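You operate a simulated robot arm through the tools that you are given. There is no shell and no other tool.

Carry out the task below with a simulated two-armed robot. There is one attempt and no reset: what you move stays moved.

Task
Put both bolts from the grey tray into their tin and close it.
Fine: the tin stands on the issue table; the tray is on the goods trolley.
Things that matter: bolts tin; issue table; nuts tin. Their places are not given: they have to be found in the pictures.

The check looks at the end state, three seconds after you hand in, the way a careful person would. Anything else that was tipped, shoved, dropped, spilled or broken makes it a failure.

Robot
Two 7-joint arms with two-finger parallel grippers on one trunk that stands fixed in place. Base frame: the origin is at the foot of the trunk, x ahead of it, y to its left, z up. Readings come in mm, degrees, newtons and seconds.
The left shoulder is at [50, 187, 1160], the right one opposite. With the tool pointing down near the work surface each hand reaches from about 100 to 660 mm from the base axis, measured 20 degrees to its own side. Payload 3.43 kg a hand.
The tool frame of a hand sits at the grasp point between the pads (the TCP): z along the fingers, y along the line on which they close. The tips reach 30 mm beyond it. The gripper opens to 94 mm. The fingers are 28 mm wide and 10 mm thick; the gripper's body (50 by 96 mm) begins 55 mm behind the TCP.
Orientation is that of the tool frame in the base frame, as a unit quaternion [x, y, z, w]. With the fingers straight down and closing along the base's y, the tool's x points along the base's -x, its y along +y and its z along -z.

Tools
- The arms move only by the tool send_rows. It takes "left_moves", "right_moves" or both (then of equal length, played together; a hand with none holds still); each is a list of rows, each a list of 6 numbers: the shift along the tool's x, y, z in units of 150 mm (1.0 is 150 mm), then the turn, a rotation vector about the tool's x, y, z in units of 90 degrees (1.0 is 90 degrees). In form: [[x, y, z, rx, ry, rz], ...]. A call has 1 to 20 rows; each row is the pose to reach, as a shift and turn from the pose commanded when the call began, along the tool's axes at that moment. "left_claw" and "right_claw" are, for a hand that has rows, the gripper command, from -1 (shut) to 1 (fully open), values between in proportion, set as the call begins (left out, the last holds). A call with a number of a shift or a turn outside -1 to 1 is refused whole. Rows are played at 5 a second. More than 50 mm and 8.6 degrees between two rows, or a gripper value outside its range, and nothing of the call is played. A pose out of reach is approached as far as the arm can. The call stops where the force on the tool passes 40 N (or 10 N more than at its start, if that is more) or the arm is blocked; 0.2 s more then pass. Each finger travels about 153 mm/s and halts on what it meets, pressing with about 43 N; the grip force reading is that of the motor and also rises with nothing between the fingers. The clock runs only during rows and for 0.2 s after the last one: add rows that repeat a pose to give the fingers time. It gives the time, the measured TCP pose, the force on the tool (base axes), the opening and the grip force at its end, in the units of the frame above (readings bear some noise), with the torque about the TCP (base axes, N m) and any sound that the robot's microphone picked up.
- Cameras (640 x 400 px; columns grow to the right, rows downward): "scene" is now at [137.2, -46.4, 1326.2]; the picture's right is [-0.51, -0.86, 0.00], its down [-0.45, 0.27, -0.85] and it looks along [0.73, -0.43, -0.52] (base axes); focal length 316 px, centre (320, 200). "left" rides on the left gripper at [76, -14, -103] in its tool frame; the picture's right is [0.18, 0.98, 0.00], its down [-0.75, 0.14, -0.64] and it looks along [-0.63, 0.12, 0.77] (tool axes); focal length 243 px, centre (320, 200). "right" rides on the right gripper at [76, 14, -102] in its tool frame; the picture's right is [-0.18, 0.98, 0.00], its down [-0.75, -0.14, -0.64] and it looks along [-0.63, -0.12, 0.77] (tool axes); focal length 243 px, centre (320, 200).
- grab_frame(camera): a new picture of that camera. No time passes.
- lift_body(by): slides the trunk up (or, below 0, down) by that many mm; the arms and the scene camera ride with it, the base frame stays. It gives what a move gives, with no picture.
- pan_tilt(pan, tilt): turns the head with the scene camera to pan (to the left, within 80 degrees either way) and tilt (down, from -29 to 69), counted from straight ahead of the robot. It gives what a move gives.
- pixel_to_xyz(camera, pixels): there is no depth. For up to 12 entries [column, row, z] of the newest picture of that camera ("zoom" is the newest enlarged one), the place [x, y] in the base frame at which the ray of that pixel passes the height z, good to about 2 mm. No time passes.
- inspect(camera, box): a new picture of the part [left, top, right, bottom] of that camera's present view, enlarged. No time passes.
- job_done(): hands the job in; it is judged then, once.

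Open the grippers and draw the arms clear of the work before you hand the job in, unless the task says otherwise.

The tools are called after ">>>" as name(argument=value, ...) on one line, values as JSON. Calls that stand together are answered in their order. send_rows: Moves the arms, as the interface text tells. Its arguments: {"type":"object","properties":{"left_moves":{"type":"array","items":{"type":"array","items":{"type":"number"}}},"left_claw":{"type":"number"},"right_moves":{"type":"array","items":{"type":"array","items":{"type":"number"}}},"right_claw":{"type":"number"}},"required":[]} The other tools are called the same way: lift_body (by) slides the trunk up or down; pan_tilt (pan, tilt) turns the head that bears the scene camera; grab_frame (camera) takes a picture; pixel_to_xyz (camera, pixels) gives the place at which the rays of pixels pass given heights; inspect (camera, box) takes an enlarged picture of a part of a camera's view; job_done () hands the job in.

At the start:

```text
time_s: 0.0
left_tool_pos: [401.9, -18.2, 1121.2]
left_tool_rot: [0.0, 1.0, 0.0, 0.001]
left_ft_force: [-0.4, -0.3, 0.1]
left_wrist_torque: [-0.01, -0.01, 0.01]
left_opening: 93.8
left_grasp_force: 0.0
right_tool_pos: [311.7, -368.5, 1127.0]
right_tool_rot: [0.001, 1.0, 0.0, 0.001]
right_ft_force: [0.4, -0.2, -0.8]
right_wrist_torque: [0.04, -0.01, 0.03]
right_opening: 94.0
right_grasp_force: 0.2
trunk travel left (down, up): [-375.0, 57.0]
head pan, tilt: [-30.6, 31.6]
```

scene: 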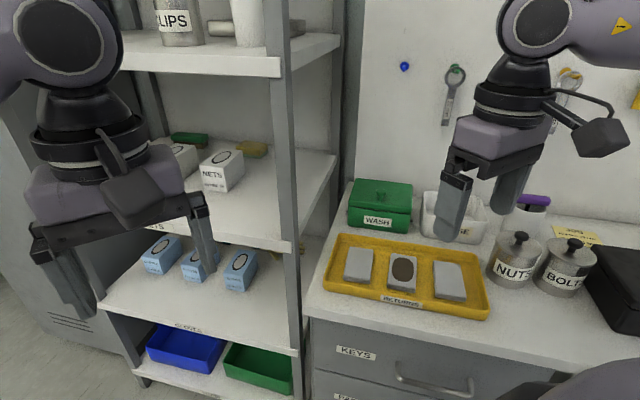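
right: 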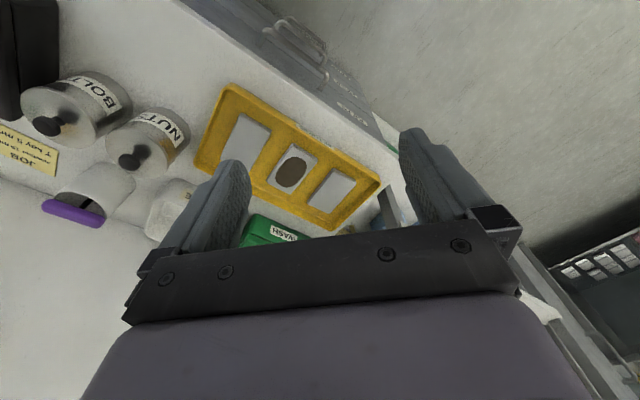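
left: 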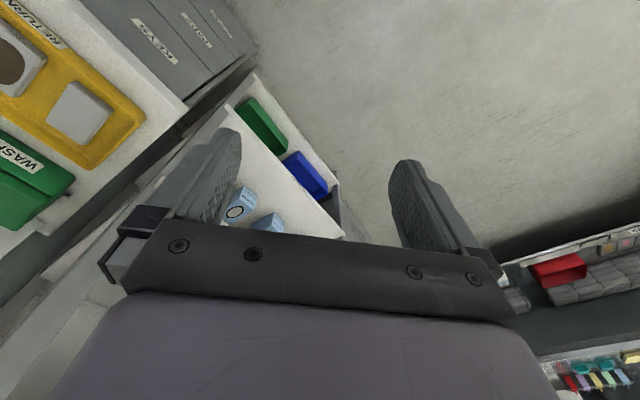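

The scene shows two lidded tins (NUTS around (513,258), BOLTS around (565,268)) on a counter. I'll look around with the head to find the issue table, the trolley, and the grey tray.

>>> pan_tilt(pan=-60, tilt=40)

>>> grab_frame(camera="scene")

```text
time_s: 0.9
left_tool_pos: [403.1, -17.6, 1122.7]
left_tool_rot: [0.0, 1.0, 0.0, 0.0]
left_ft_force: [-0.3, -0.4, 0.1]
left_wrist_torque: [0.01, -0.02, -0.01]
left_opening: 94.1
left_grasp_force: 0.0
right_tool_pos: [310.6, -368.2, 1125.5]
right_tool_rot: [0.0, 1.0, 0.0, 0.0]
right_ft_force: [-0.2, 0.6, -0.5]
right_wrist_torque: [0.03, -0.01, 0.0]
right_opening: 94.0
right_grasp_force: 0.0
trunk travel left (down, up): [-375.0, 57.0]
head pan, tilt: [-60.0, 40.0]
```

```text
taken
```

scene: 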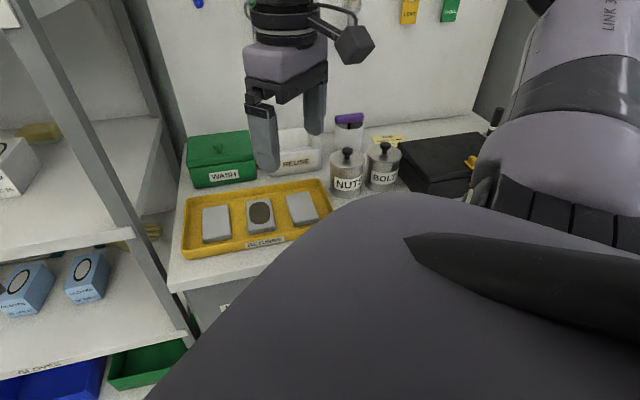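

The right arm hides much of this view. I'll look at the other side, to the left, for the goods trolley and grey tray.

>>> pan_tilt(pan=40, tilt=40)

>>> grab_frame(camera="scene")

>>> pan_tilt(pan=75, tilt=40)

>>> grab_frame(camera="scene")

```text
time_s: 2.7
left_tool_pos: [402.3, -17.9, 1121.1]
left_tool_rot: [-0.001, 1.0, 0.0, 0.0]
left_ft_force: [0.7, 0.0, 0.2]
left_wrist_torque: [0.02, 0.0, 0.02]
left_opening: 94.0
left_grasp_force: 0.0
right_tool_pos: [310.9, -369.2, 1127.1]
right_tool_rot: [0.0, 1.0, 0.0, 0.0]
right_ft_force: [-1.1, 0.5, 0.1]
right_wrist_torque: [0.0, 0.01, -0.01]
right_opening: 94.1
right_grasp_force: 0.1
trunk travel left (down, up): [-375.0, 57.0]
head pan, tilt: [40.0, 40.0]
```

```text
taken
```

scene: 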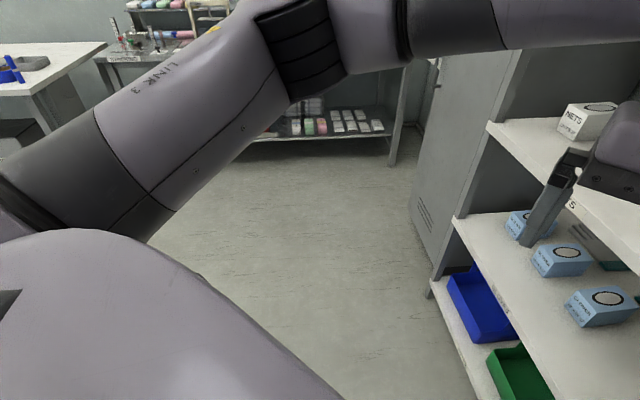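

```text
time_s: 3.7
left_tool_pos: [403.5, -17.9, 1123.1]
left_tool_rot: [0.0, 1.0, 0.0, 0.0]
left_ft_force: [-0.5, -0.2, 0.1]
left_wrist_torque: [-0.04, 0.0, -0.01]
left_opening: 93.9
left_grasp_force: 0.1
right_tool_pos: [310.7, -369.1, 1125.0]
right_tool_rot: [0.001, 1.0, 0.0, 0.0]
right_ft_force: [-0.1, 0.4, 0.4]
right_wrist_torque: [-0.01, 0.0, -0.02]
right_opening: 93.9
right_grasp_force: 0.1
trunk travel left (down, up): [-375.0, 57.0]
head pan, tilt: [75.0, 40.0]
```

```text
taken
```

scene: 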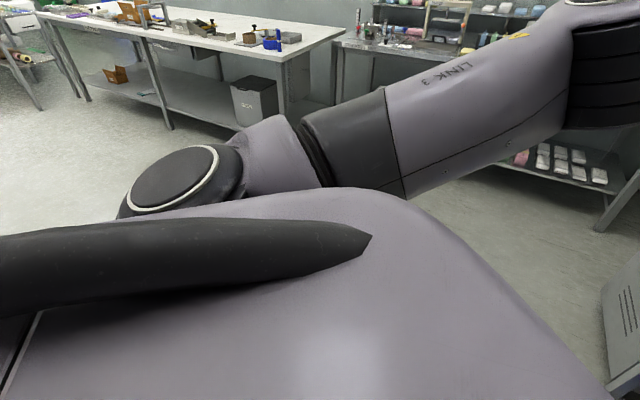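

The left arm and shoulder hide the near-left area. I'll tilt further down and look at several pans for the trolley.

>>> pan_tilt(pan=80, tilt=65)

>>> grab_frame(camera="scene")

>>> pan_tilt(pan=0, tilt=60)

>>> grab_frame(camera="scene")

>>> pan_tilt(pan=-80, tilt=55)

>>> grab_frame(camera="scene")

```text
time_s: 4.6
left_tool_pos: [402.5, -17.5, 1122.2]
left_tool_rot: [0.001, 1.0, 0.0, 0.0]
left_ft_force: [0.4, 0.4, 0.6]
left_wrist_torque: [0.03, 0.0, -0.03]
left_opening: 93.9
left_grasp_force: 0.0
right_tool_pos: [310.8, -369.5, 1125.1]
right_tool_rot: [-0.001, 1.0, 0.0, 0.0]
right_ft_force: [0.4, 0.0, 0.2]
right_wrist_torque: [0.03, 0.0, -0.03]
right_opening: 93.8
right_grasp_force: 0.0
trunk travel left (down, up): [-375.0, 57.0]
head pan, tilt: [80.0, 65.0]
```

```text
taken
```

scene: 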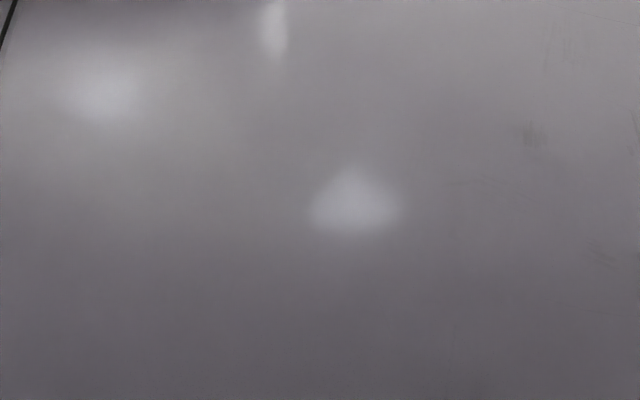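

```text
time_s: 6.1
left_tool_pos: [402.4, -17.5, 1122.2]
left_tool_rot: [0.0, 1.0, 0.0, 0.0]
left_ft_force: [0.4, -0.2, 0.9]
left_wrist_torque: [0.02, -0.01, -0.03]
left_opening: 94.0
left_grasp_force: 0.0
right_tool_pos: [311.5, -367.6, 1125.0]
right_tool_rot: [0.0, 1.0, 0.0, 0.0]
right_ft_force: [-0.5, 0.5, -0.1]
right_wrist_torque: [-0.01, 0.03, -0.01]
right_opening: 94.0
right_grasp_force: 0.0
trunk travel left (down, up): [-375.0, 57.0]
head pan, tilt: [0.0, 60.0]
```

```text
taken
```

scene: 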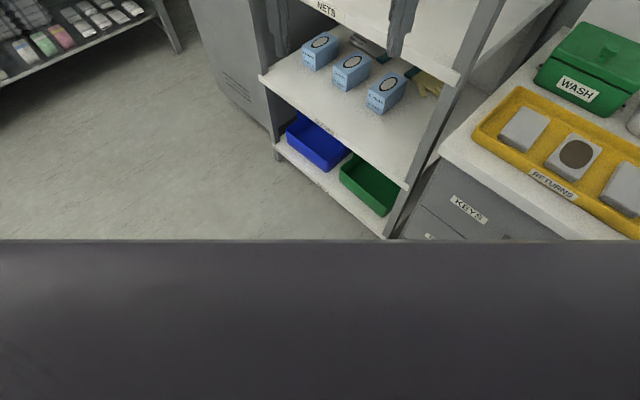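

```text
time_s: 7.7
left_tool_pos: [402.6, -18.4, 1120.6]
left_tool_rot: [0.0, 1.0, 0.0, 0.001]
left_ft_force: [0.2, 0.3, 0.6]
left_wrist_torque: [-0.03, -0.04, 0.01]
left_opening: 93.9
left_grasp_force: 0.0
right_tool_pos: [312.0, -369.5, 1125.9]
right_tool_rot: [0.0, 1.0, -0.001, -0.001]
right_ft_force: [-0.4, 0.6, 0.4]
right_wrist_torque: [0.01, -0.04, 0.03]
right_opening: 93.8
right_grasp_force: 0.0
trunk travel left (down, up): [-375.0, 57.0]
head pan, tilt: [-80.0, 55.0]
```

```text
taken
```

scene: 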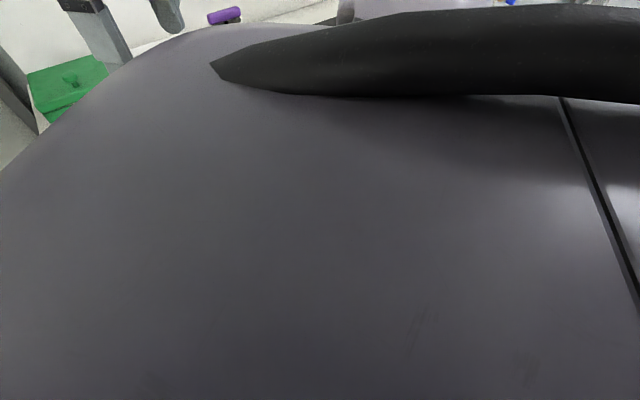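

The torso blocks these steep views. I'll look to the sides at a shallower tilt.

>>> pan_tilt(pan=-80, tilt=25)

>>> grab_frame(camera="scene")

>>> pan_tilt(pan=80, tilt=25)

>>> grab_frame(camera="scene")

>>> grab_frame(camera="left")

>>> grab_frame(camera="right")

```text
time_s: 8.6
left_tool_pos: [402.4, -16.6, 1121.8]
left_tool_rot: [0.0, 1.0, 0.0, 0.0]
left_ft_force: [-1.0, 0.2, 0.0]
left_wrist_torque: [0.01, -0.03, 0.01]
left_opening: 94.0
left_grasp_force: 0.0
right_tool_pos: [311.8, -369.2, 1127.2]
right_tool_rot: [0.0, 1.0, 0.0, 0.0]
right_ft_force: [-0.1, -0.4, -0.2]
right_wrist_torque: [0.02, 0.04, 0.01]
right_opening: 94.0
right_grasp_force: 0.0
trunk travel left (down, up): [-375.0, 57.0]
head pan, tilt: [-80.0, 25.0]
```

```text
taken
```

scene: 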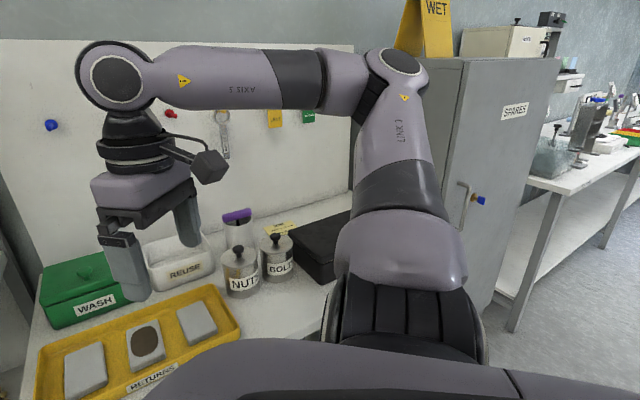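

```text
time_s: 11.1
left_tool_pos: [403.8, -17.2, 1121.6]
left_tool_rot: [-0.001, 1.0, 0.0, 0.001]
left_ft_force: [-0.3, 0.7, -0.4]
left_wrist_torque: [0.0, 0.0, 0.0]
left_opening: 93.9
left_grasp_force: 0.1
right_tool_pos: [312.0, -367.7, 1126.4]
right_tool_rot: [0.0, 1.0, 0.0, 0.001]
right_ft_force: [-0.3, -0.2, 0.2]
right_wrist_torque: [-0.02, -0.04, -0.02]
right_opening: 94.1
right_grasp_force: 0.0
trunk travel left (down, up): [-375.0, 57.0]
head pan, tilt: [80.0, 25.0]
```

```text
taken
```

scene: 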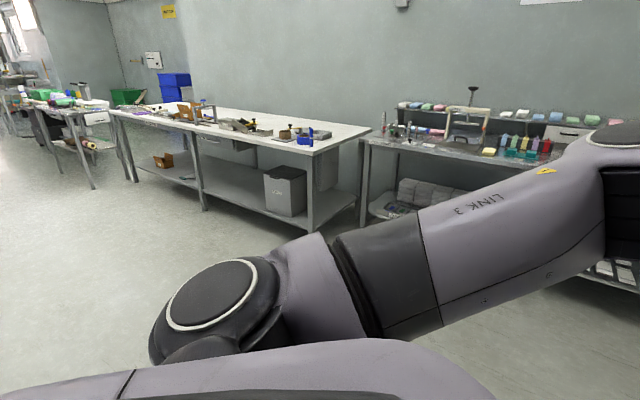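

```text
taken
```

left: 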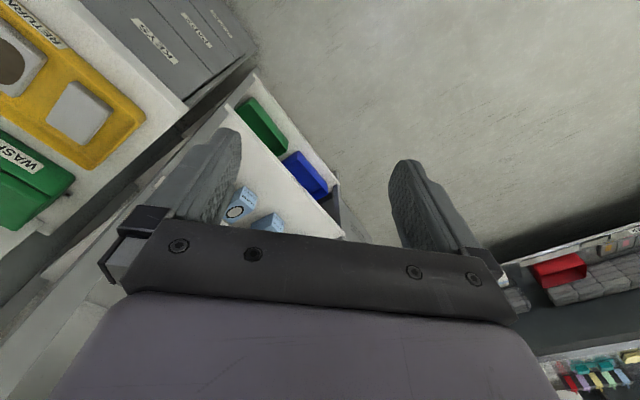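

```text
taken
```

right: 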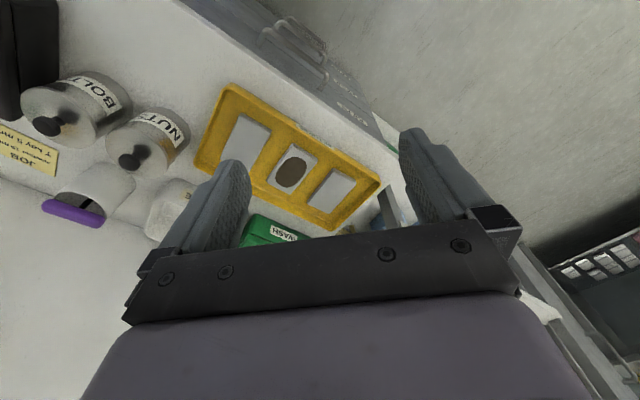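

The left side behind the left arm is still unseen. I'll move the left hand back and to the left, turning it so its camera looks to the left side.

>>> send_rows(left_moves=[[0.1, 0.1, 0, 0, 0, -0.09], [0.2, 0.2, 0, 0, 0, -0.18], [0.3, 0.3, 0, 0, 0, -0.27], [0.4, 0.4, 0, 0, 0, -0.36], [0.5, 0.5, 0, 0, 0, -0.45], [0.6, 0.6, 0, 0, 0, -0.54], [0.7, 0.7, 0, 0, 0, -0.63], [0.8, 0.8, 0, 0, 0, -0.72], [0.8, 0.9, 0, 0, 0, -0.81], [0.8, 1.0, 0, 0, 0, -0.9], [0.8, 1.0, 0, 0, 0, -0.98]])

>>> grab_frame(camera="left")

>>> grab_frame(camera="scene")

```text
time_s: 13.5
left_tool_pos: [283.7, 132.7, 1122.4]
left_tool_rot: [-0.697, 0.717, 0.0, -0.001]
left_ft_force: [0.0, -0.5, 0.6]
left_wrist_torque: [0.0, 0.0, -0.01]
left_opening: 94.0
left_grasp_force: 0.0
right_tool_pos: [311.0, -368.0, 1126.1]
right_tool_rot: [0.0, 1.0, 0.0, 0.0]
right_ft_force: [0.4, 1.1, -0.7]
right_wrist_torque: [-0.01, 0.04, 0.02]
right_opening: 94.1
right_grasp_force: 0.0
trunk travel left (down, up): [-375.0, 57.0]
head pan, tilt: [80.0, 25.0]
```

```text
taken
```

left: 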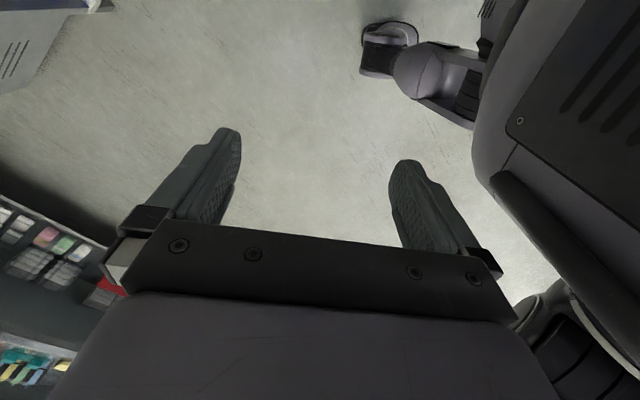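

```text
taken
```

scene: 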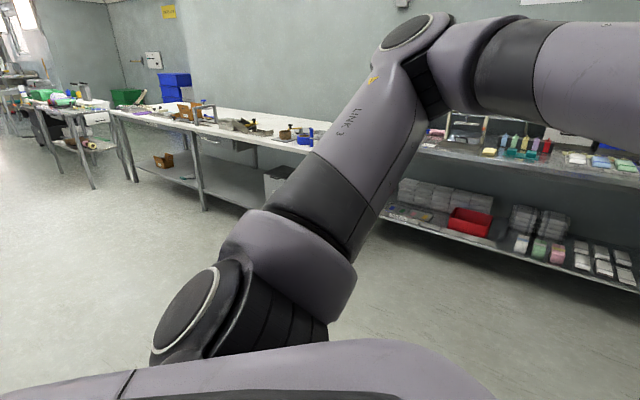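

The left has no trolley in reach. I'll turn the right hand in place so its camera looks to the right side (−y).

>>> send_rows(right_moves=[[0, 0, 0, 0, 0, 0.09], [0, 0, 0, 0, 0, 0.18], [0, 0, 0, 0, 0, 0.27], [0, 0, 0, 0, 0, 0.36], [0, 0, 0, 0, 0, 0.45], [0, 0, 0, 0, 0, 0.54], [0, 0, 0, 0, 0, 0.63], [0, 0, 0, 0, 0, 0.72], [0, 0, 0, 0, 0, 0.81], [0, 0, 0, 0, 0, 0.9], [0, 0, 0, 0, 0, 0.98]])

>>> grab_frame(camera="right")

```text
time_s: 15.9
left_tool_pos: [282.6, 132.3, 1123.5]
left_tool_rot: [-0.696, 0.718, 0.001, 0.0]
left_ft_force: [0.4, -0.1, 0.2]
left_wrist_torque: [0.02, -0.02, 0.05]
left_opening: 93.9
left_grasp_force: 0.1
right_tool_pos: [311.0, -369.3, 1125.6]
right_tool_rot: [0.697, 0.717, 0.001, 0.0]
right_ft_force: [0.7, -0.2, 0.3]
right_wrist_torque: [0.0, 0.0, -0.02]
right_opening: 94.0
right_grasp_force: 0.0
trunk travel left (down, up): [-375.0, 57.0]
head pan, tilt: [80.0, 25.0]
```

```text
taken
```

right: 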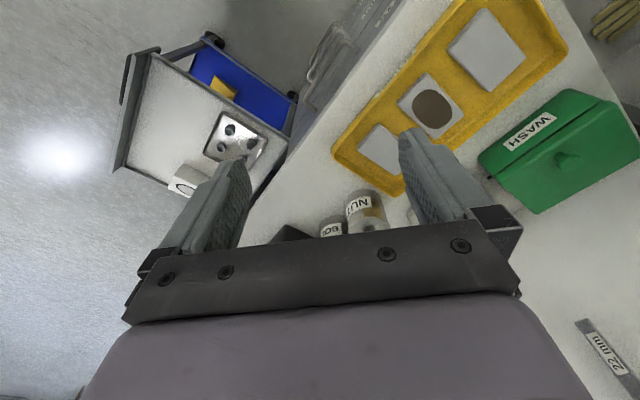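

The trolley is at the right side: top-left of the right camera view around (190,110), with a grey/steel tray at (235,140) and a blue tray. I'll zoom in.

>>> inspect(camera="right", box=[100, 20, 320, 210])

>>> pixel_to_xyz(camera="right", pixels=[[235, 140, 700], [235, 140, 800], [235, 140, 850], [150, 60, 700], [150, 60, 800], [285, 140, 800], [130, 165, 800], [358, 205, 900], [430, 105, 850]])

```text
2.11 times, centred on (210, 115) of right
```

zoom: 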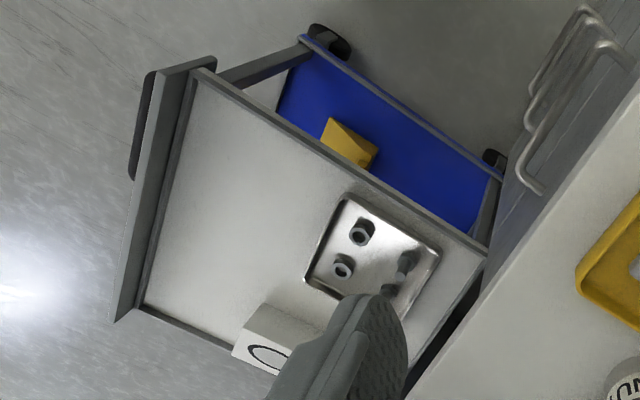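

```text
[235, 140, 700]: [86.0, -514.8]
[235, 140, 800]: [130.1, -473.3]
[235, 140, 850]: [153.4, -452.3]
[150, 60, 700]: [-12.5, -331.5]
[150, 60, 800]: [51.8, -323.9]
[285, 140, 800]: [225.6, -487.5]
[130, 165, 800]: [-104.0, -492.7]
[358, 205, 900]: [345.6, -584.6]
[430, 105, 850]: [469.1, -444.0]
```

The zoom shows a steel/grey tray on the trolley with what look like two upright bolts at (355,232) and (340,268), plus a reflection/another item. I'll slide the right hand back (−x) over toward the trolley to see it better and triangulate its height.

>>> send_rows(right_moves=[[0, -0.2, 0, 0, 0, 0], [0, -0.4, 0, 0, 0, 0], [0, -0.6, 0, 0, 0, 0], [0, -0.8, 0, 0, 0, 0], [0, -0.95, 0, 0, 0, 0]])

>>> grab_frame(camera="right")

```text
time_s: 17.1
left_tool_pos: [283.2, 132.0, 1121.5]
left_tool_rot: [-0.696, 0.718, 0.0, 0.0]
left_ft_force: [0.2, -0.1, 1.0]
left_wrist_torque: [-0.03, 0.02, 0.0]
left_opening: 94.1
left_grasp_force: 0.0
right_tool_pos: [170.2, -371.9, 1126.4]
right_tool_rot: [0.696, 0.718, -0.001, -0.001]
right_ft_force: [-0.9, -0.1, 0.1]
right_wrist_torque: [-0.02, 0.0, 0.02]
right_opening: 93.8
right_grasp_force: 0.0
trunk travel left (down, up): [-375.0, 57.0]
head pan, tilt: [80.0, 25.0]
```

```text
taken
```

right: 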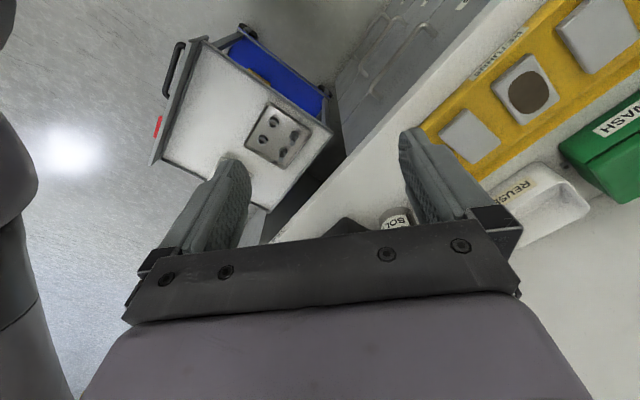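

>>> inspect(camera="right", box=[150, 20, 350, 200])

>>> pixel_to_xyz(camera="right", pixels=[[277, 135, 600], [277, 135, 700], [277, 135, 800], [271, 102, 700], [271, 102, 800], [311, 130, 700], [311, 130, 800], [244, 147, 700], [286, 166, 700], [335, 132, 700], [159, 160, 700], [201, 42, 700]])

```text
2.22 times, centred on (250, 110) of right
```

zoom: 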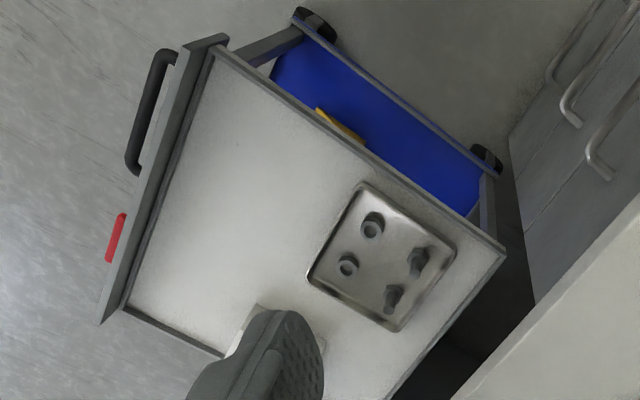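

```text
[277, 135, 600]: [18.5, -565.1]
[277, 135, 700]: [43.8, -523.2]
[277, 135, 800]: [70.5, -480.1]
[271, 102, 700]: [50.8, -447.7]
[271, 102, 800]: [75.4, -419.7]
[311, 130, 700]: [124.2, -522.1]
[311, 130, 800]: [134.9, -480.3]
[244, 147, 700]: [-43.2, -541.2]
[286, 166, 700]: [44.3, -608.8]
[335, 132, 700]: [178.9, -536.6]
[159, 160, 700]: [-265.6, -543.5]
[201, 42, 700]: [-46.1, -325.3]
```

By triangulating the two right-hand pictures the trolley top is low (z≈530) with the tray near (50,−560). The tray seems to hold two nuts (ring shapes) and two bolts. Now I'll look at the table with the scene camera while the right arm is pulled back.

>>> pan_tilt(pan=-62, tilt=32)

>>> grab_frame(camera="scene")

```text
time_s: 19.3
left_tool_pos: [282.5, 132.1, 1122.9]
left_tool_rot: [-0.696, 0.718, 0.0, 0.0]
left_ft_force: [-0.3, 0.2, -0.8]
left_wrist_torque: [0.03, -0.03, 0.0]
left_opening: 94.0
left_grasp_force: 0.0
right_tool_pos: [170.1, -371.9, 1127.4]
right_tool_rot: [0.695, 0.719, 0.0, 0.0]
right_ft_force: [-0.8, -0.6, 0.6]
right_wrist_torque: [-0.02, 0.03, -0.03]
right_opening: 94.0
right_grasp_force: 0.0
trunk travel left (down, up): [-375.0, 57.0]
head pan, tilt: [-62.0, 32.0]
```

```text
taken
```

scene: 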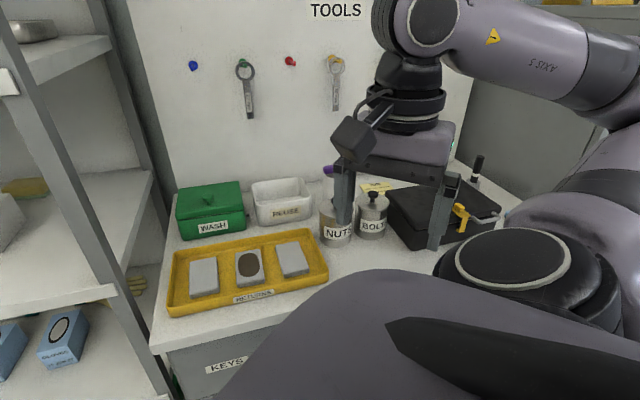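

The right arm itself is blocking the tins in this view. I'll move the right hand forward over the table front (about (318,−490), staying at z 1126) so that its camera looks straight at the tins.

>>> send_rows(right_moves=[[-0.1, 0.25, 0, 0, 0, 0], [-0.3, 0.5, 0, 0, 0, 0], [-0.5, 0.75, 0, 0, 0, 0], [-0.7, 0.95, 0, 0, 0, 0], [-0.8, 0.95, 0, 0, 0, 0]])

>>> grab_frame(camera="right")

>>> grab_frame(camera="scene")

```text
time_s: 20.5
left_tool_pos: [283.1, 131.7, 1122.5]
left_tool_rot: [-0.697, 0.717, 0.0, 0.001]
left_ft_force: [-0.4, 0.3, -0.2]
left_wrist_torque: [0.03, -0.01, 0.0]
left_opening: 93.9
left_grasp_force: 0.0
right_tool_pos: [315.4, -489.4, 1126.9]
right_tool_rot: [0.696, 0.718, -0.001, 0.0]
right_ft_force: [-0.1, 0.3, -0.3]
right_wrist_torque: [0.04, 0.01, 0.0]
right_opening: 93.9
right_grasp_force: 0.0
trunk travel left (down, up): [-375.0, 57.0]
head pan, tilt: [-62.0, 32.0]
```

```text
taken
```

right: 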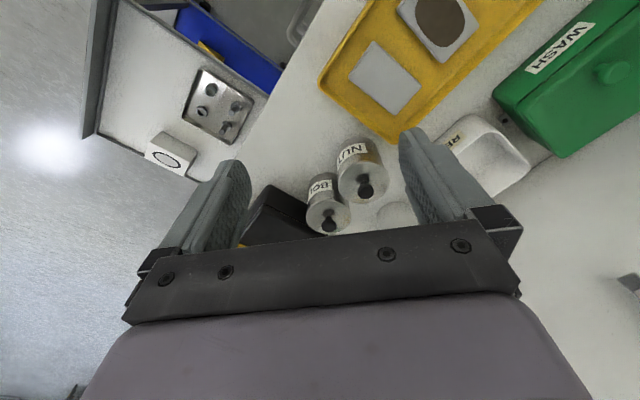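

```text
taken
```

scene: 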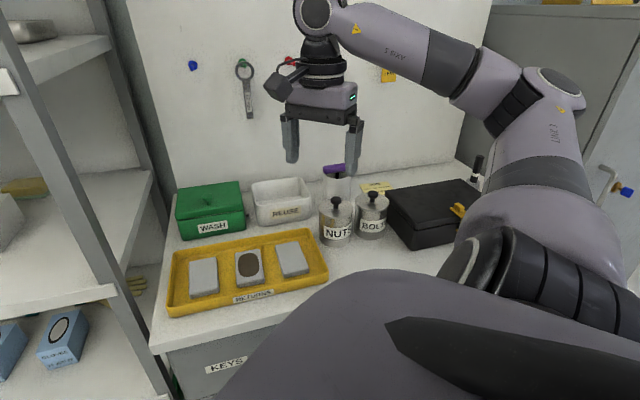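

Now both views show the tins. I'll zoom in on the tins from both cameras and the tray on the trolley.

>>> inspect(camera="scene", box=[290, 150, 450, 260])

>>> pixel_to_xyz(camera="scene", pixels=[[336, 201, 950], [373, 194, 950], [336, 201, 930], [373, 194, 930], [335, 240, 840], [370, 235, 840], [172, 312, 840], [328, 280, 840], [440, 235, 840], [160, 350, 840]])

>>> inspect(camera="right", box=[250, 120, 410, 245])

>>> pixel_to_xyz(camera="right", pixels=[[366, 190, 950], [329, 224, 950], [366, 190, 930], [329, 224, 930], [366, 190, 970], [329, 224, 970]])

>>> inspect(camera="right", box=[130, 50, 290, 190])

```text
3.64 times, centred on (370, 205) of scene
```

zoom: 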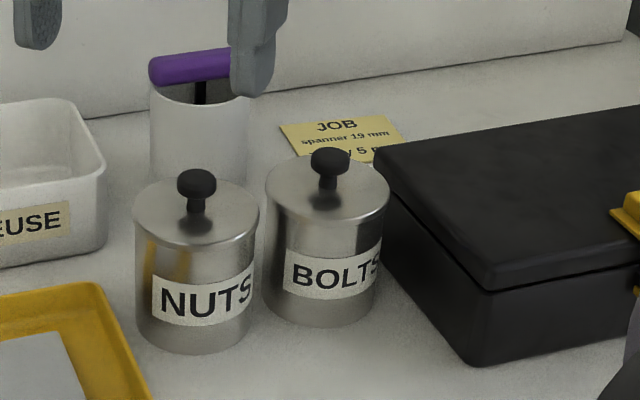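

```text
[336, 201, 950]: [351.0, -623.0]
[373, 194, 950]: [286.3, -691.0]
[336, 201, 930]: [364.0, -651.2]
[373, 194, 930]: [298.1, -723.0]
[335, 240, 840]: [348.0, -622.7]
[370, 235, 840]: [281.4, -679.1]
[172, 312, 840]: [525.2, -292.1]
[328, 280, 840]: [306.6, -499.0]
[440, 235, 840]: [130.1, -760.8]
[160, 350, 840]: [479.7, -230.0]
```

```text
3.20 times, centred on (330, 182) of right
```

zoom: 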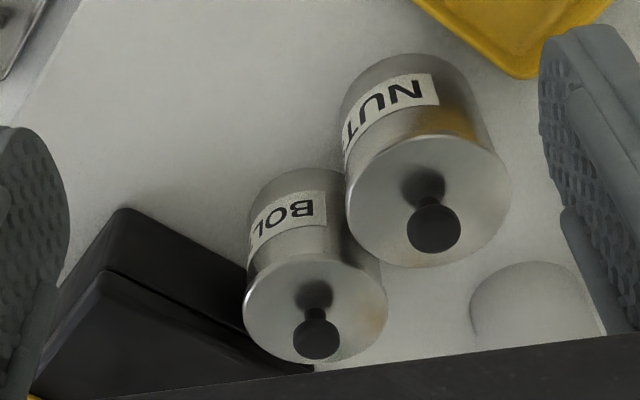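

```text
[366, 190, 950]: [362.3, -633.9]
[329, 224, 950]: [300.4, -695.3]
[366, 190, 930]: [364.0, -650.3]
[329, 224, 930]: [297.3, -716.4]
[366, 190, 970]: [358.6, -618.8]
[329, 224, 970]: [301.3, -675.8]
```

```text
2.86 times, centred on (210, 120) of right
```

zoom: 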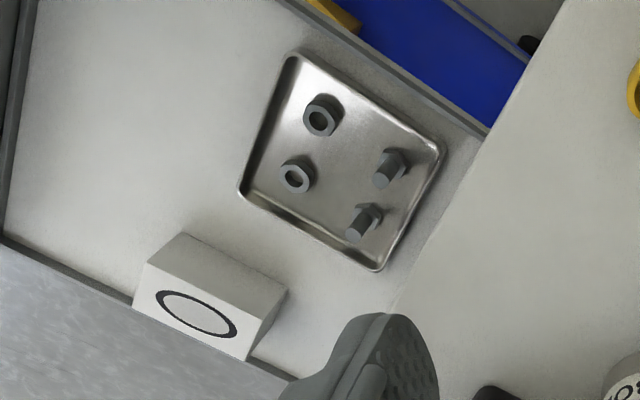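

The zooms confirm: BOLTS tin on the right with a lid and black knob, NUTS tin beside it; the steel tray on the trolley has two nuts (zoom (322,115), (297,173)) and two bolts standing head-down (zoom (388,170), (363,222)). I'll compute rays for these points.

>>> pixel_to_xyz(camera="zoom", pixels=[[290, 55, 530], [440, 150, 530], [375, 268, 530], [240, 190, 530], [384, 180, 560], [356, 232, 560], [384, 180, 530], [356, 232, 530], [395, 158, 530], [370, 212, 530], [232, 352, 600], [285, 290, 600]])

>>> inspect(camera="right", box=[270, 150, 410, 240])

>>> pixel_to_xyz(camera="right", pixels=[[90, 130, 530], [320, 0, 850], [190, 178, 850], [320, 80, 850], [394, 140, 850]])

```text
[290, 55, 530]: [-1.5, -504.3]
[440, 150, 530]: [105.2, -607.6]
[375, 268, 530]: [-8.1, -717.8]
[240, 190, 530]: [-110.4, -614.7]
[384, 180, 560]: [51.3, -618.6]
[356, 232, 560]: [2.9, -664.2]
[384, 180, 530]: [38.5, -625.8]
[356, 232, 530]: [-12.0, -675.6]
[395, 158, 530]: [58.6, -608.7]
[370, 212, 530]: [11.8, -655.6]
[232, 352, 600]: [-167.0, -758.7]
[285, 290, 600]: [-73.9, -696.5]
```

```text
4.44 times, centred on (340, 195) of right
```

zoom: 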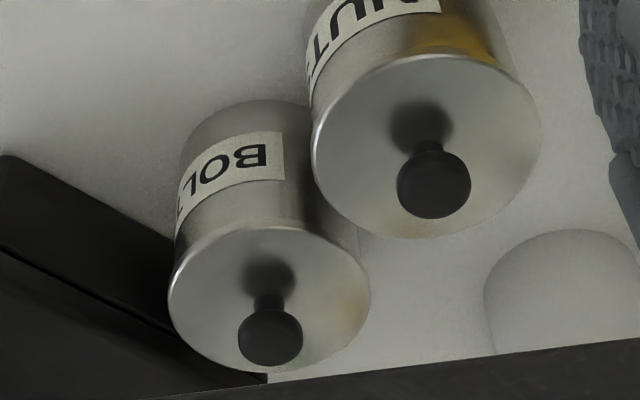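

```text
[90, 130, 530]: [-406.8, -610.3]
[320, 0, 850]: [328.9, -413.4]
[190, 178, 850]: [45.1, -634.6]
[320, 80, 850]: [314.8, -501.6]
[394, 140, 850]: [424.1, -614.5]
```

I now have: table edge running at 45° (x−y≈750), trolley tray square roughly (−2,−504),(105,−608),(−8,−718),(−110,−615), bolts near (51,−615) and (4,−655), BOLTS knob near (297,−714,934). I'll turn the right hand back 45° so that it closes parallel to the table edge, with its camera facing the table.

>>> send_rows(right_moves=[[0, 0, 0, 0, 0, -0.09], [0, 0, 0, 0, 0, -0.18], [0, 0, 0, 0, 0, -0.27], [0, 0, 0, 0, 0, -0.36], [0, 0, 0, 0, 0, -0.45], [0, 0, 0, 0, 0, -0.482]])

>>> grab_frame(camera="right")

```text
time_s: 21.9
left_tool_pos: [283.5, 133.9, 1122.9]
left_tool_rot: [-0.695, 0.719, 0.0, 0.001]
left_ft_force: [0.0, -0.6, 0.0]
left_wrist_torque: [-0.02, 0.0, 0.02]
left_opening: 94.0
left_grasp_force: 0.1
right_tool_pos: [315.4, -488.1, 1126.2]
right_tool_rot: [0.381, 0.924, 0.001, 0.0]
right_ft_force: [1.6, -0.1, 0.4]
right_wrist_torque: [0.01, -0.01, -0.01]
right_opening: 94.0
right_grasp_force: 0.0
trunk travel left (down, up): [-375.0, 57.0]
head pan, tilt: [-62.0, 32.0]
```

```text
taken
```

right: 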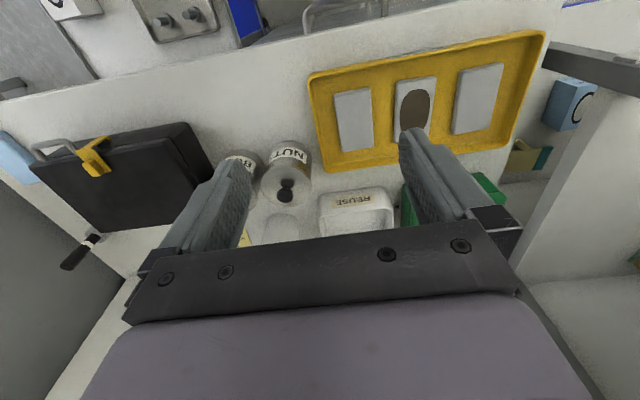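

I'll shift the right hand along the table (tool −y 140 mm) so the BOLTS tin comes to the centre of the right camera.

>>> send_rows(right_moves=[[0.03, -0.25, 0, 0, 0, 0], [0.06, -0.5, 0, 0, 0, 0], [0.1, -0.75, 0, 0, 0, 0], [0.14, -0.94, 0, 0, 0, 0]])

>>> grab_frame(camera="right")

>>> inspect(camera="right", box=[240, 120, 400, 240])

>>> inspect(camera="scene", box=[310, 160, 420, 260])

```text
time_s: 22.9
left_tool_pos: [282.6, 130.9, 1123.4]
left_tool_rot: [-0.696, 0.718, 0.0, 0.0]
left_ft_force: [0.1, 0.5, 0.4]
left_wrist_torque: [0.0, 0.0, 0.0]
left_opening: 94.0
left_grasp_force: 0.1
right_tool_pos: [200.8, -572.7, 1125.6]
right_tool_rot: [0.381, 0.924, 0.001, 0.0]
right_ft_force: [-0.2, 0.2, 0.1]
right_wrist_torque: [0.01, 0.01, -0.01]
right_opening: 93.9
right_grasp_force: 0.0
trunk travel left (down, up): [-375.0, 57.0]
head pan, tilt: [-62.0, 32.0]
```

```text
taken
```

right: 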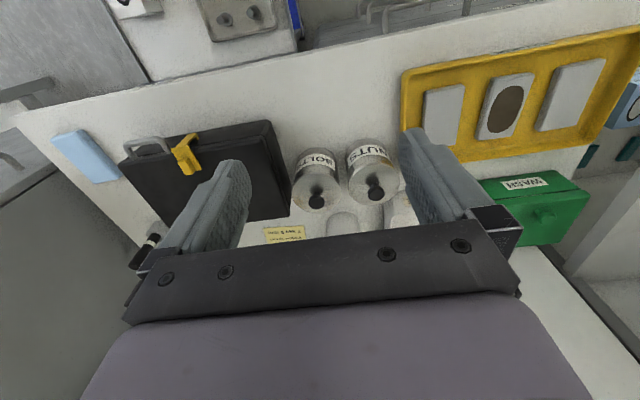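

```text
3.33 times, centred on (320, 180) of right
```

zoom: 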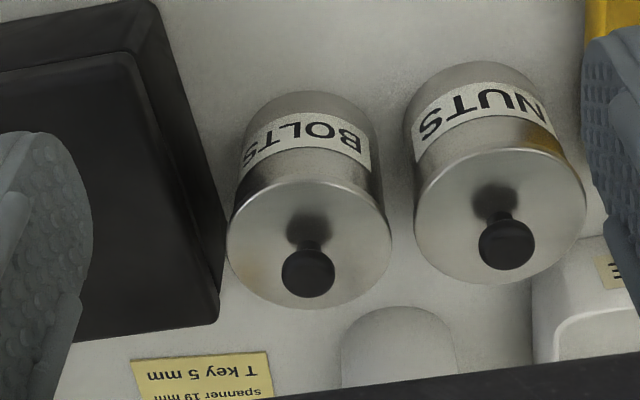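

```text
4.00 times, centred on (365, 210) of scene
```

zoom: 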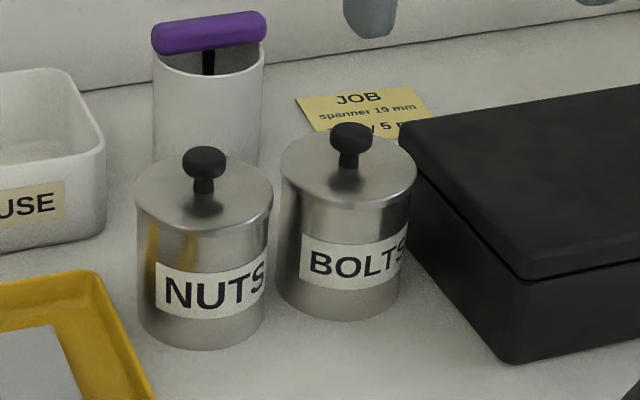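

I have clear views: scene zoom BOLTS knob (351,138), lid ellipse centre (348,170); right view knob (316.4,201.9), lid centre (316.7,193.2). Triangulating with several heights.

>>> pixel_to_xyz(camera="zoom", pixels=[[351, 138, 930], [351, 138, 940], [348.5, 169, 900], [348.5, 169, 910], [348.5, 169, 920], [204, 163, 930], [204, 163, 940], [340, 322, 830], [340, 322, 840], [510, 365, 835], [405, 125, 900]])

>>> pixel_to_xyz(camera="right", pixels=[[316.4, 201.9, 930], [316.4, 201.9, 940], [316.7, 193.2, 900], [316.7, 193.2, 910], [316.7, 193.2, 920], [375.9, 193.5, 930], [375.9, 193.5, 940]])

```text
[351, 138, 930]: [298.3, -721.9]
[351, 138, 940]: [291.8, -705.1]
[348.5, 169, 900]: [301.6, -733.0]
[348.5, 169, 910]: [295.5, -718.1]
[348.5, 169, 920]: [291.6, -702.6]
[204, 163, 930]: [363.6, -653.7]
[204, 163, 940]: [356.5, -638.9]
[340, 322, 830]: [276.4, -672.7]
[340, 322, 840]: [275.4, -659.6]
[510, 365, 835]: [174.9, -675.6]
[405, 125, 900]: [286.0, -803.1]
```

```text
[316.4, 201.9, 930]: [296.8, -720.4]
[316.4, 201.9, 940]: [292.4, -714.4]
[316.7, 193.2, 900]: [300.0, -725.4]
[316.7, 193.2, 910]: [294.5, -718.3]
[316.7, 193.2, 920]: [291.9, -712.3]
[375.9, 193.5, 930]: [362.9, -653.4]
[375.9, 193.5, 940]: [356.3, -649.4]
```

Rays meet at: BOLTS knob centre ≈(297,−720,931), lid top ≈(295.5,−718,910), table z≈828. I'll open the right gripper partly (about 55 mm) and move to above the lid knob at z≈1030 to test reach.

>>> send_rows(right_moves=[[-0.25, -0.06, 0.1, 0, 0, 0], [-0.5, -0.12, 0.2, 0, 0, 0], [-0.75, -0.18, 0.35, 0, 0, 0], [-0.95, -0.22, 0.5, 0, 0, 0], [-1.0, -0.243, 0.6, 0, 0, 0], [-1.0, -0.243, 0.6, 0, 0, 0]], right_claw=0.15)

>>> grab_frame(camera="right")

>>> grab_frame(camera="scene")

```text
time_s: 24.3
left_tool_pos: [283.7, 133.0, 1122.9]
left_tool_rot: [-0.697, 0.717, 0.0, 0.0]
left_ft_force: [0.6, 0.6, 0.0]
left_wrist_torque: [0.02, 0.02, -0.02]
left_opening: 93.7
left_grasp_force: 0.1
right_tool_pos: [280.4, -705.8, 1035.2]
right_tool_rot: [0.381, 0.925, 0.0, -0.001]
right_ft_force: [0.4, -0.6, 0.5]
right_wrist_torque: [0.01, 0.02, -0.01]
right_opening: 54.1
right_grasp_force: 0.1
trunk travel left (down, up): [-375.0, 57.0]
head pan, tilt: [-62.0, 32.0]
```

```text
taken
```

right: 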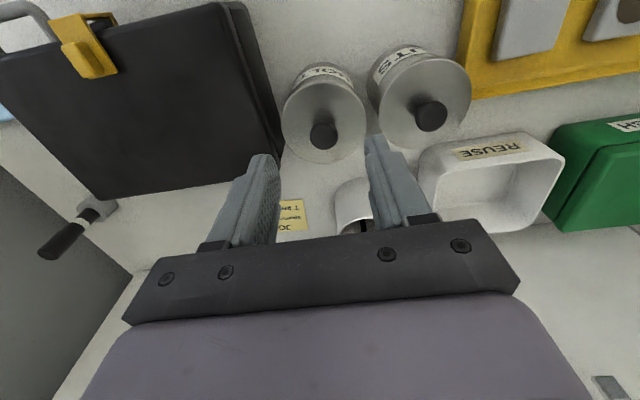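

```text
taken
```

scene: 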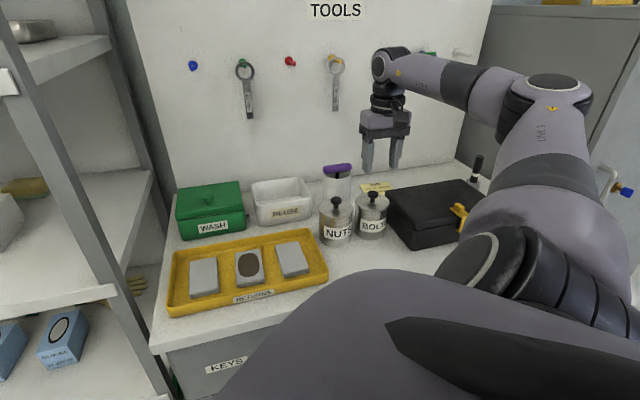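

The reach works: the hand is at (280.4,−705.8,1035). I'll refine the knob position from this closer view.

>>> inspect(camera="right", box=[260, 50, 390, 180])

>>> inspect(camera="scene", box=[310, 100, 430, 260])

```text
3.08 times, centred on (325, 115) of right
```

zoom: 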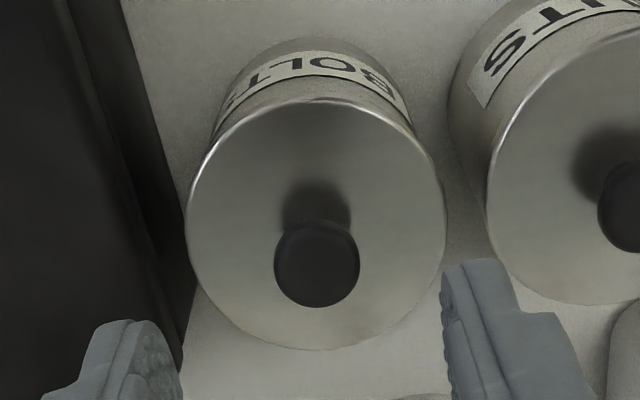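

```text
2.50 times, centred on (370, 180) of scene
```

zoom: 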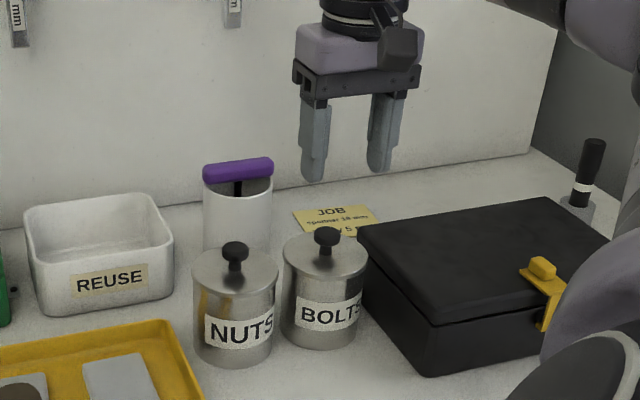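

Lid ellipse centre is at right px (323.7,122.1) and knob centre at (324,136.4). I'll cast those rays.

>>> pixel_to_xyz(camera="right", pixels=[[323.7, 122.1, 905], [323.7, 122.1, 910], [323.7, 122.1, 915], [324, 136.4, 930], [324, 136.4, 935], [324, 136.4, 940], [281.8, 120.8, 910], [365.6, 123.1, 910]])

```text
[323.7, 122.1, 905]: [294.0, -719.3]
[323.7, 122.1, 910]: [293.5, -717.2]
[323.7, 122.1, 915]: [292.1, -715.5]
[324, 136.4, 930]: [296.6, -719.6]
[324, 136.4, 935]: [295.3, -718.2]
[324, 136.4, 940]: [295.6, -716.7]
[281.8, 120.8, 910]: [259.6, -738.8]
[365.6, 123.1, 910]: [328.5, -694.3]
```

Knob is at about (295.3,−718.3). I'll shift 19.5 mm toward it and descend to z≈985 first, then check.

>>> send_rows(right_moves=[[-0.06, 0.005, 0.05, 0, 0, 0], [-0.13, 0.006, 0.15, 0, 0, 0], [-0.13, 0.006, 0.25, 0, 0, 0], [-0.13, 0.006, 0.33, 0, 0, 0], [-0.13, 0.006, 0.33, 0, 0, 0]])

>>> grab_frame(camera="right")

>>> inspect(camera="scene", box=[310, 130, 430, 250])

```text
time_s: 25.5
left_tool_pos: [283.8, 131.0, 1122.5]
left_tool_rot: [-0.696, 0.718, 0.0, 0.0]
left_ft_force: [-0.5, 0.6, -0.3]
left_wrist_torque: [0.01, -0.02, 0.03]
left_opening: 93.9
left_grasp_force: 0.1
right_tool_pos: [296.7, -718.8, 984.8]
right_tool_rot: [0.381, 0.925, 0.001, 0.0]
right_ft_force: [0.2, 0.4, -0.1]
right_wrist_torque: [0.02, -0.04, -0.01]
right_opening: 54.0
right_grasp_force: 0.1
trunk travel left (down, up): [-375.0, 57.0]
head pan, tilt: [-62.0, 32.0]
```

```text
taken
```

right: 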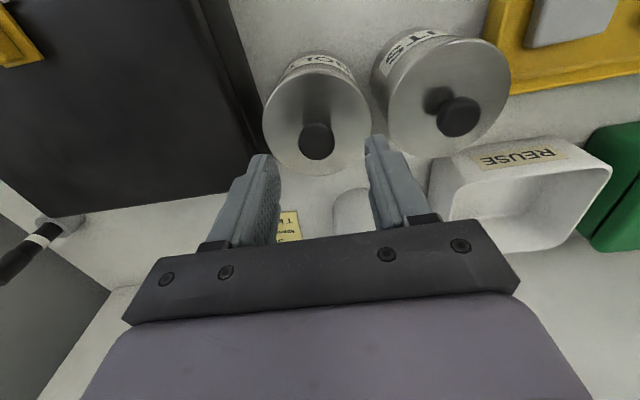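

```text
3.33 times, centred on (370, 190) of scene
```

zoom: 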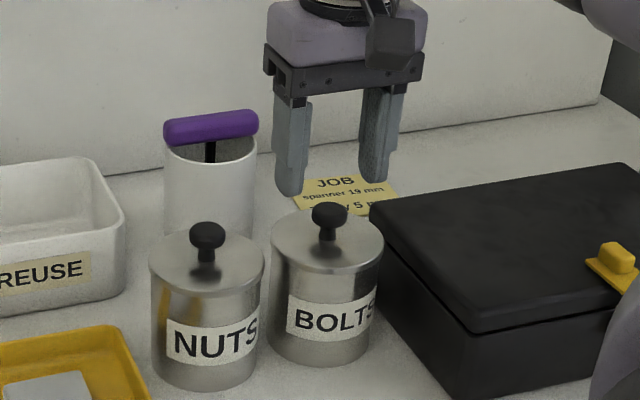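

Fingertips straddle the knob line of sight in the scene zoom (tips (288,185),(372,175); knob (328,215)). I'll verify once more with the ray of the knob centre at right (317,141) before descending.

>>> pixel_to_xyz(camera="right", pixels=[[317, 141, 930], [317, 141, 938], [317, 122, 910]])

```text
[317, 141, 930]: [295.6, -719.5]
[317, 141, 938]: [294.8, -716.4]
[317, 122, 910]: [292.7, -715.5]
```

Aligned within ~1–2 mm. Descending 39 mm to z≈945.5.

>>> send_rows(right_moves=[[0.005, 0, 0.1, 0, 0, 0], [0.01, 0, 0.2, 0, 0, 0], [0.01, 0, 0.262, 0, 0, 0], [0.01, 0, 0.262, 0, 0, 0]])

>>> grab_frame(camera="right")

>>> inspect(camera="scene", box=[310, 130, 430, 250])

```text
time_s: 26.5
left_tool_pos: [283.4, 131.5, 1123.3]
left_tool_rot: [-0.696, 0.718, 0.0, 0.0]
left_ft_force: [0.8, 0.8, 1.0]
left_wrist_torque: [0.01, -0.01, 0.01]
left_opening: 94.0
left_grasp_force: 0.0
right_tool_pos: [295.6, -717.4, 947.1]
right_tool_rot: [0.381, 0.924, 0.0, 0.0]
right_ft_force: [0.4, -0.1, 0.6]
right_wrist_torque: [0.01, -0.01, -0.04]
right_opening: 54.2
right_grasp_force: 0.0
trunk travel left (down, up): [-375.0, 57.0]
head pan, tilt: [-62.0, 32.0]
```

```text
taken
```

right: 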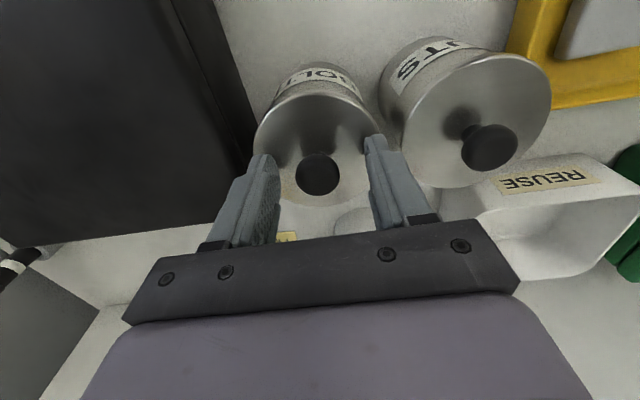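

```text
3.33 times, centred on (370, 190) of scene
```

zoom: 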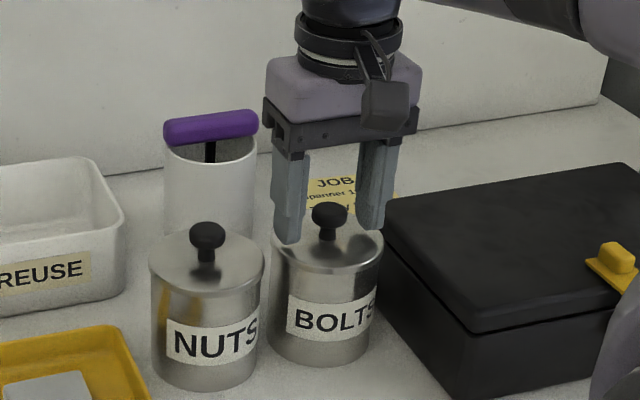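

The fingers straddle the knob just above the lid. Closing the right gripper.

>>> send_rows(right_moves=[[0, 0, 0, 0, 0, 0], [0, 0, 0, 0, 0, 0], [0, 0, 0, 0, 0, 0]], right_claw=-1)

>>> grab_frame(camera="right")

>>> inspect(camera="scene", box=[310, 130, 430, 250])

```text
time_s: 27.3
left_tool_pos: [283.9, 133.4, 1123.9]
left_tool_rot: [-0.696, 0.718, -0.001, 0.0]
left_ft_force: [0.6, -0.2, -0.5]
left_wrist_torque: [0.0, 0.02, -0.01]
left_opening: 94.1
left_grasp_force: 0.0
right_tool_pos: [295.7, -715.9, 947.5]
right_tool_rot: [0.382, 0.924, 0.0, 0.0]
right_ft_force: [-0.3, -0.7, 0.6]
right_wrist_torque: [-0.02, -0.01, 0.01]
right_opening: 21.0
right_grasp_force: 43.0
trunk travel left (down, up): [-375.0, 57.0]
head pan, tilt: [-62.0, 32.0]
heard: snap
```

```text
taken
```

right: 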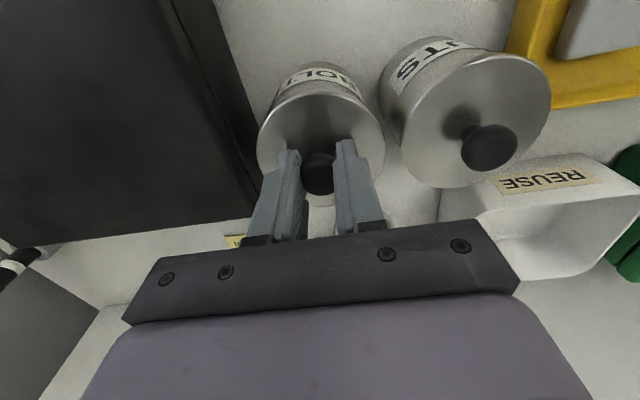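

```text
3.33 times, centred on (370, 190) of scene
```

zoom: 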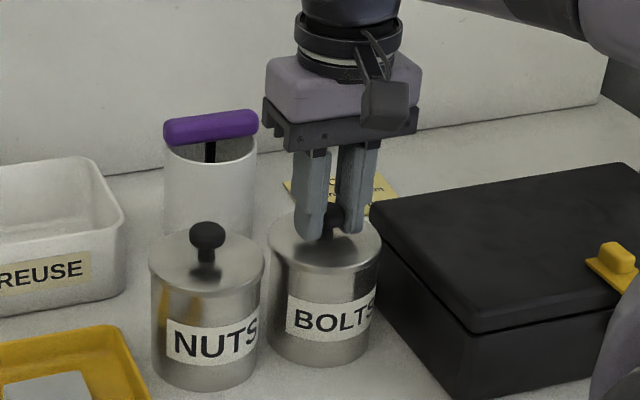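

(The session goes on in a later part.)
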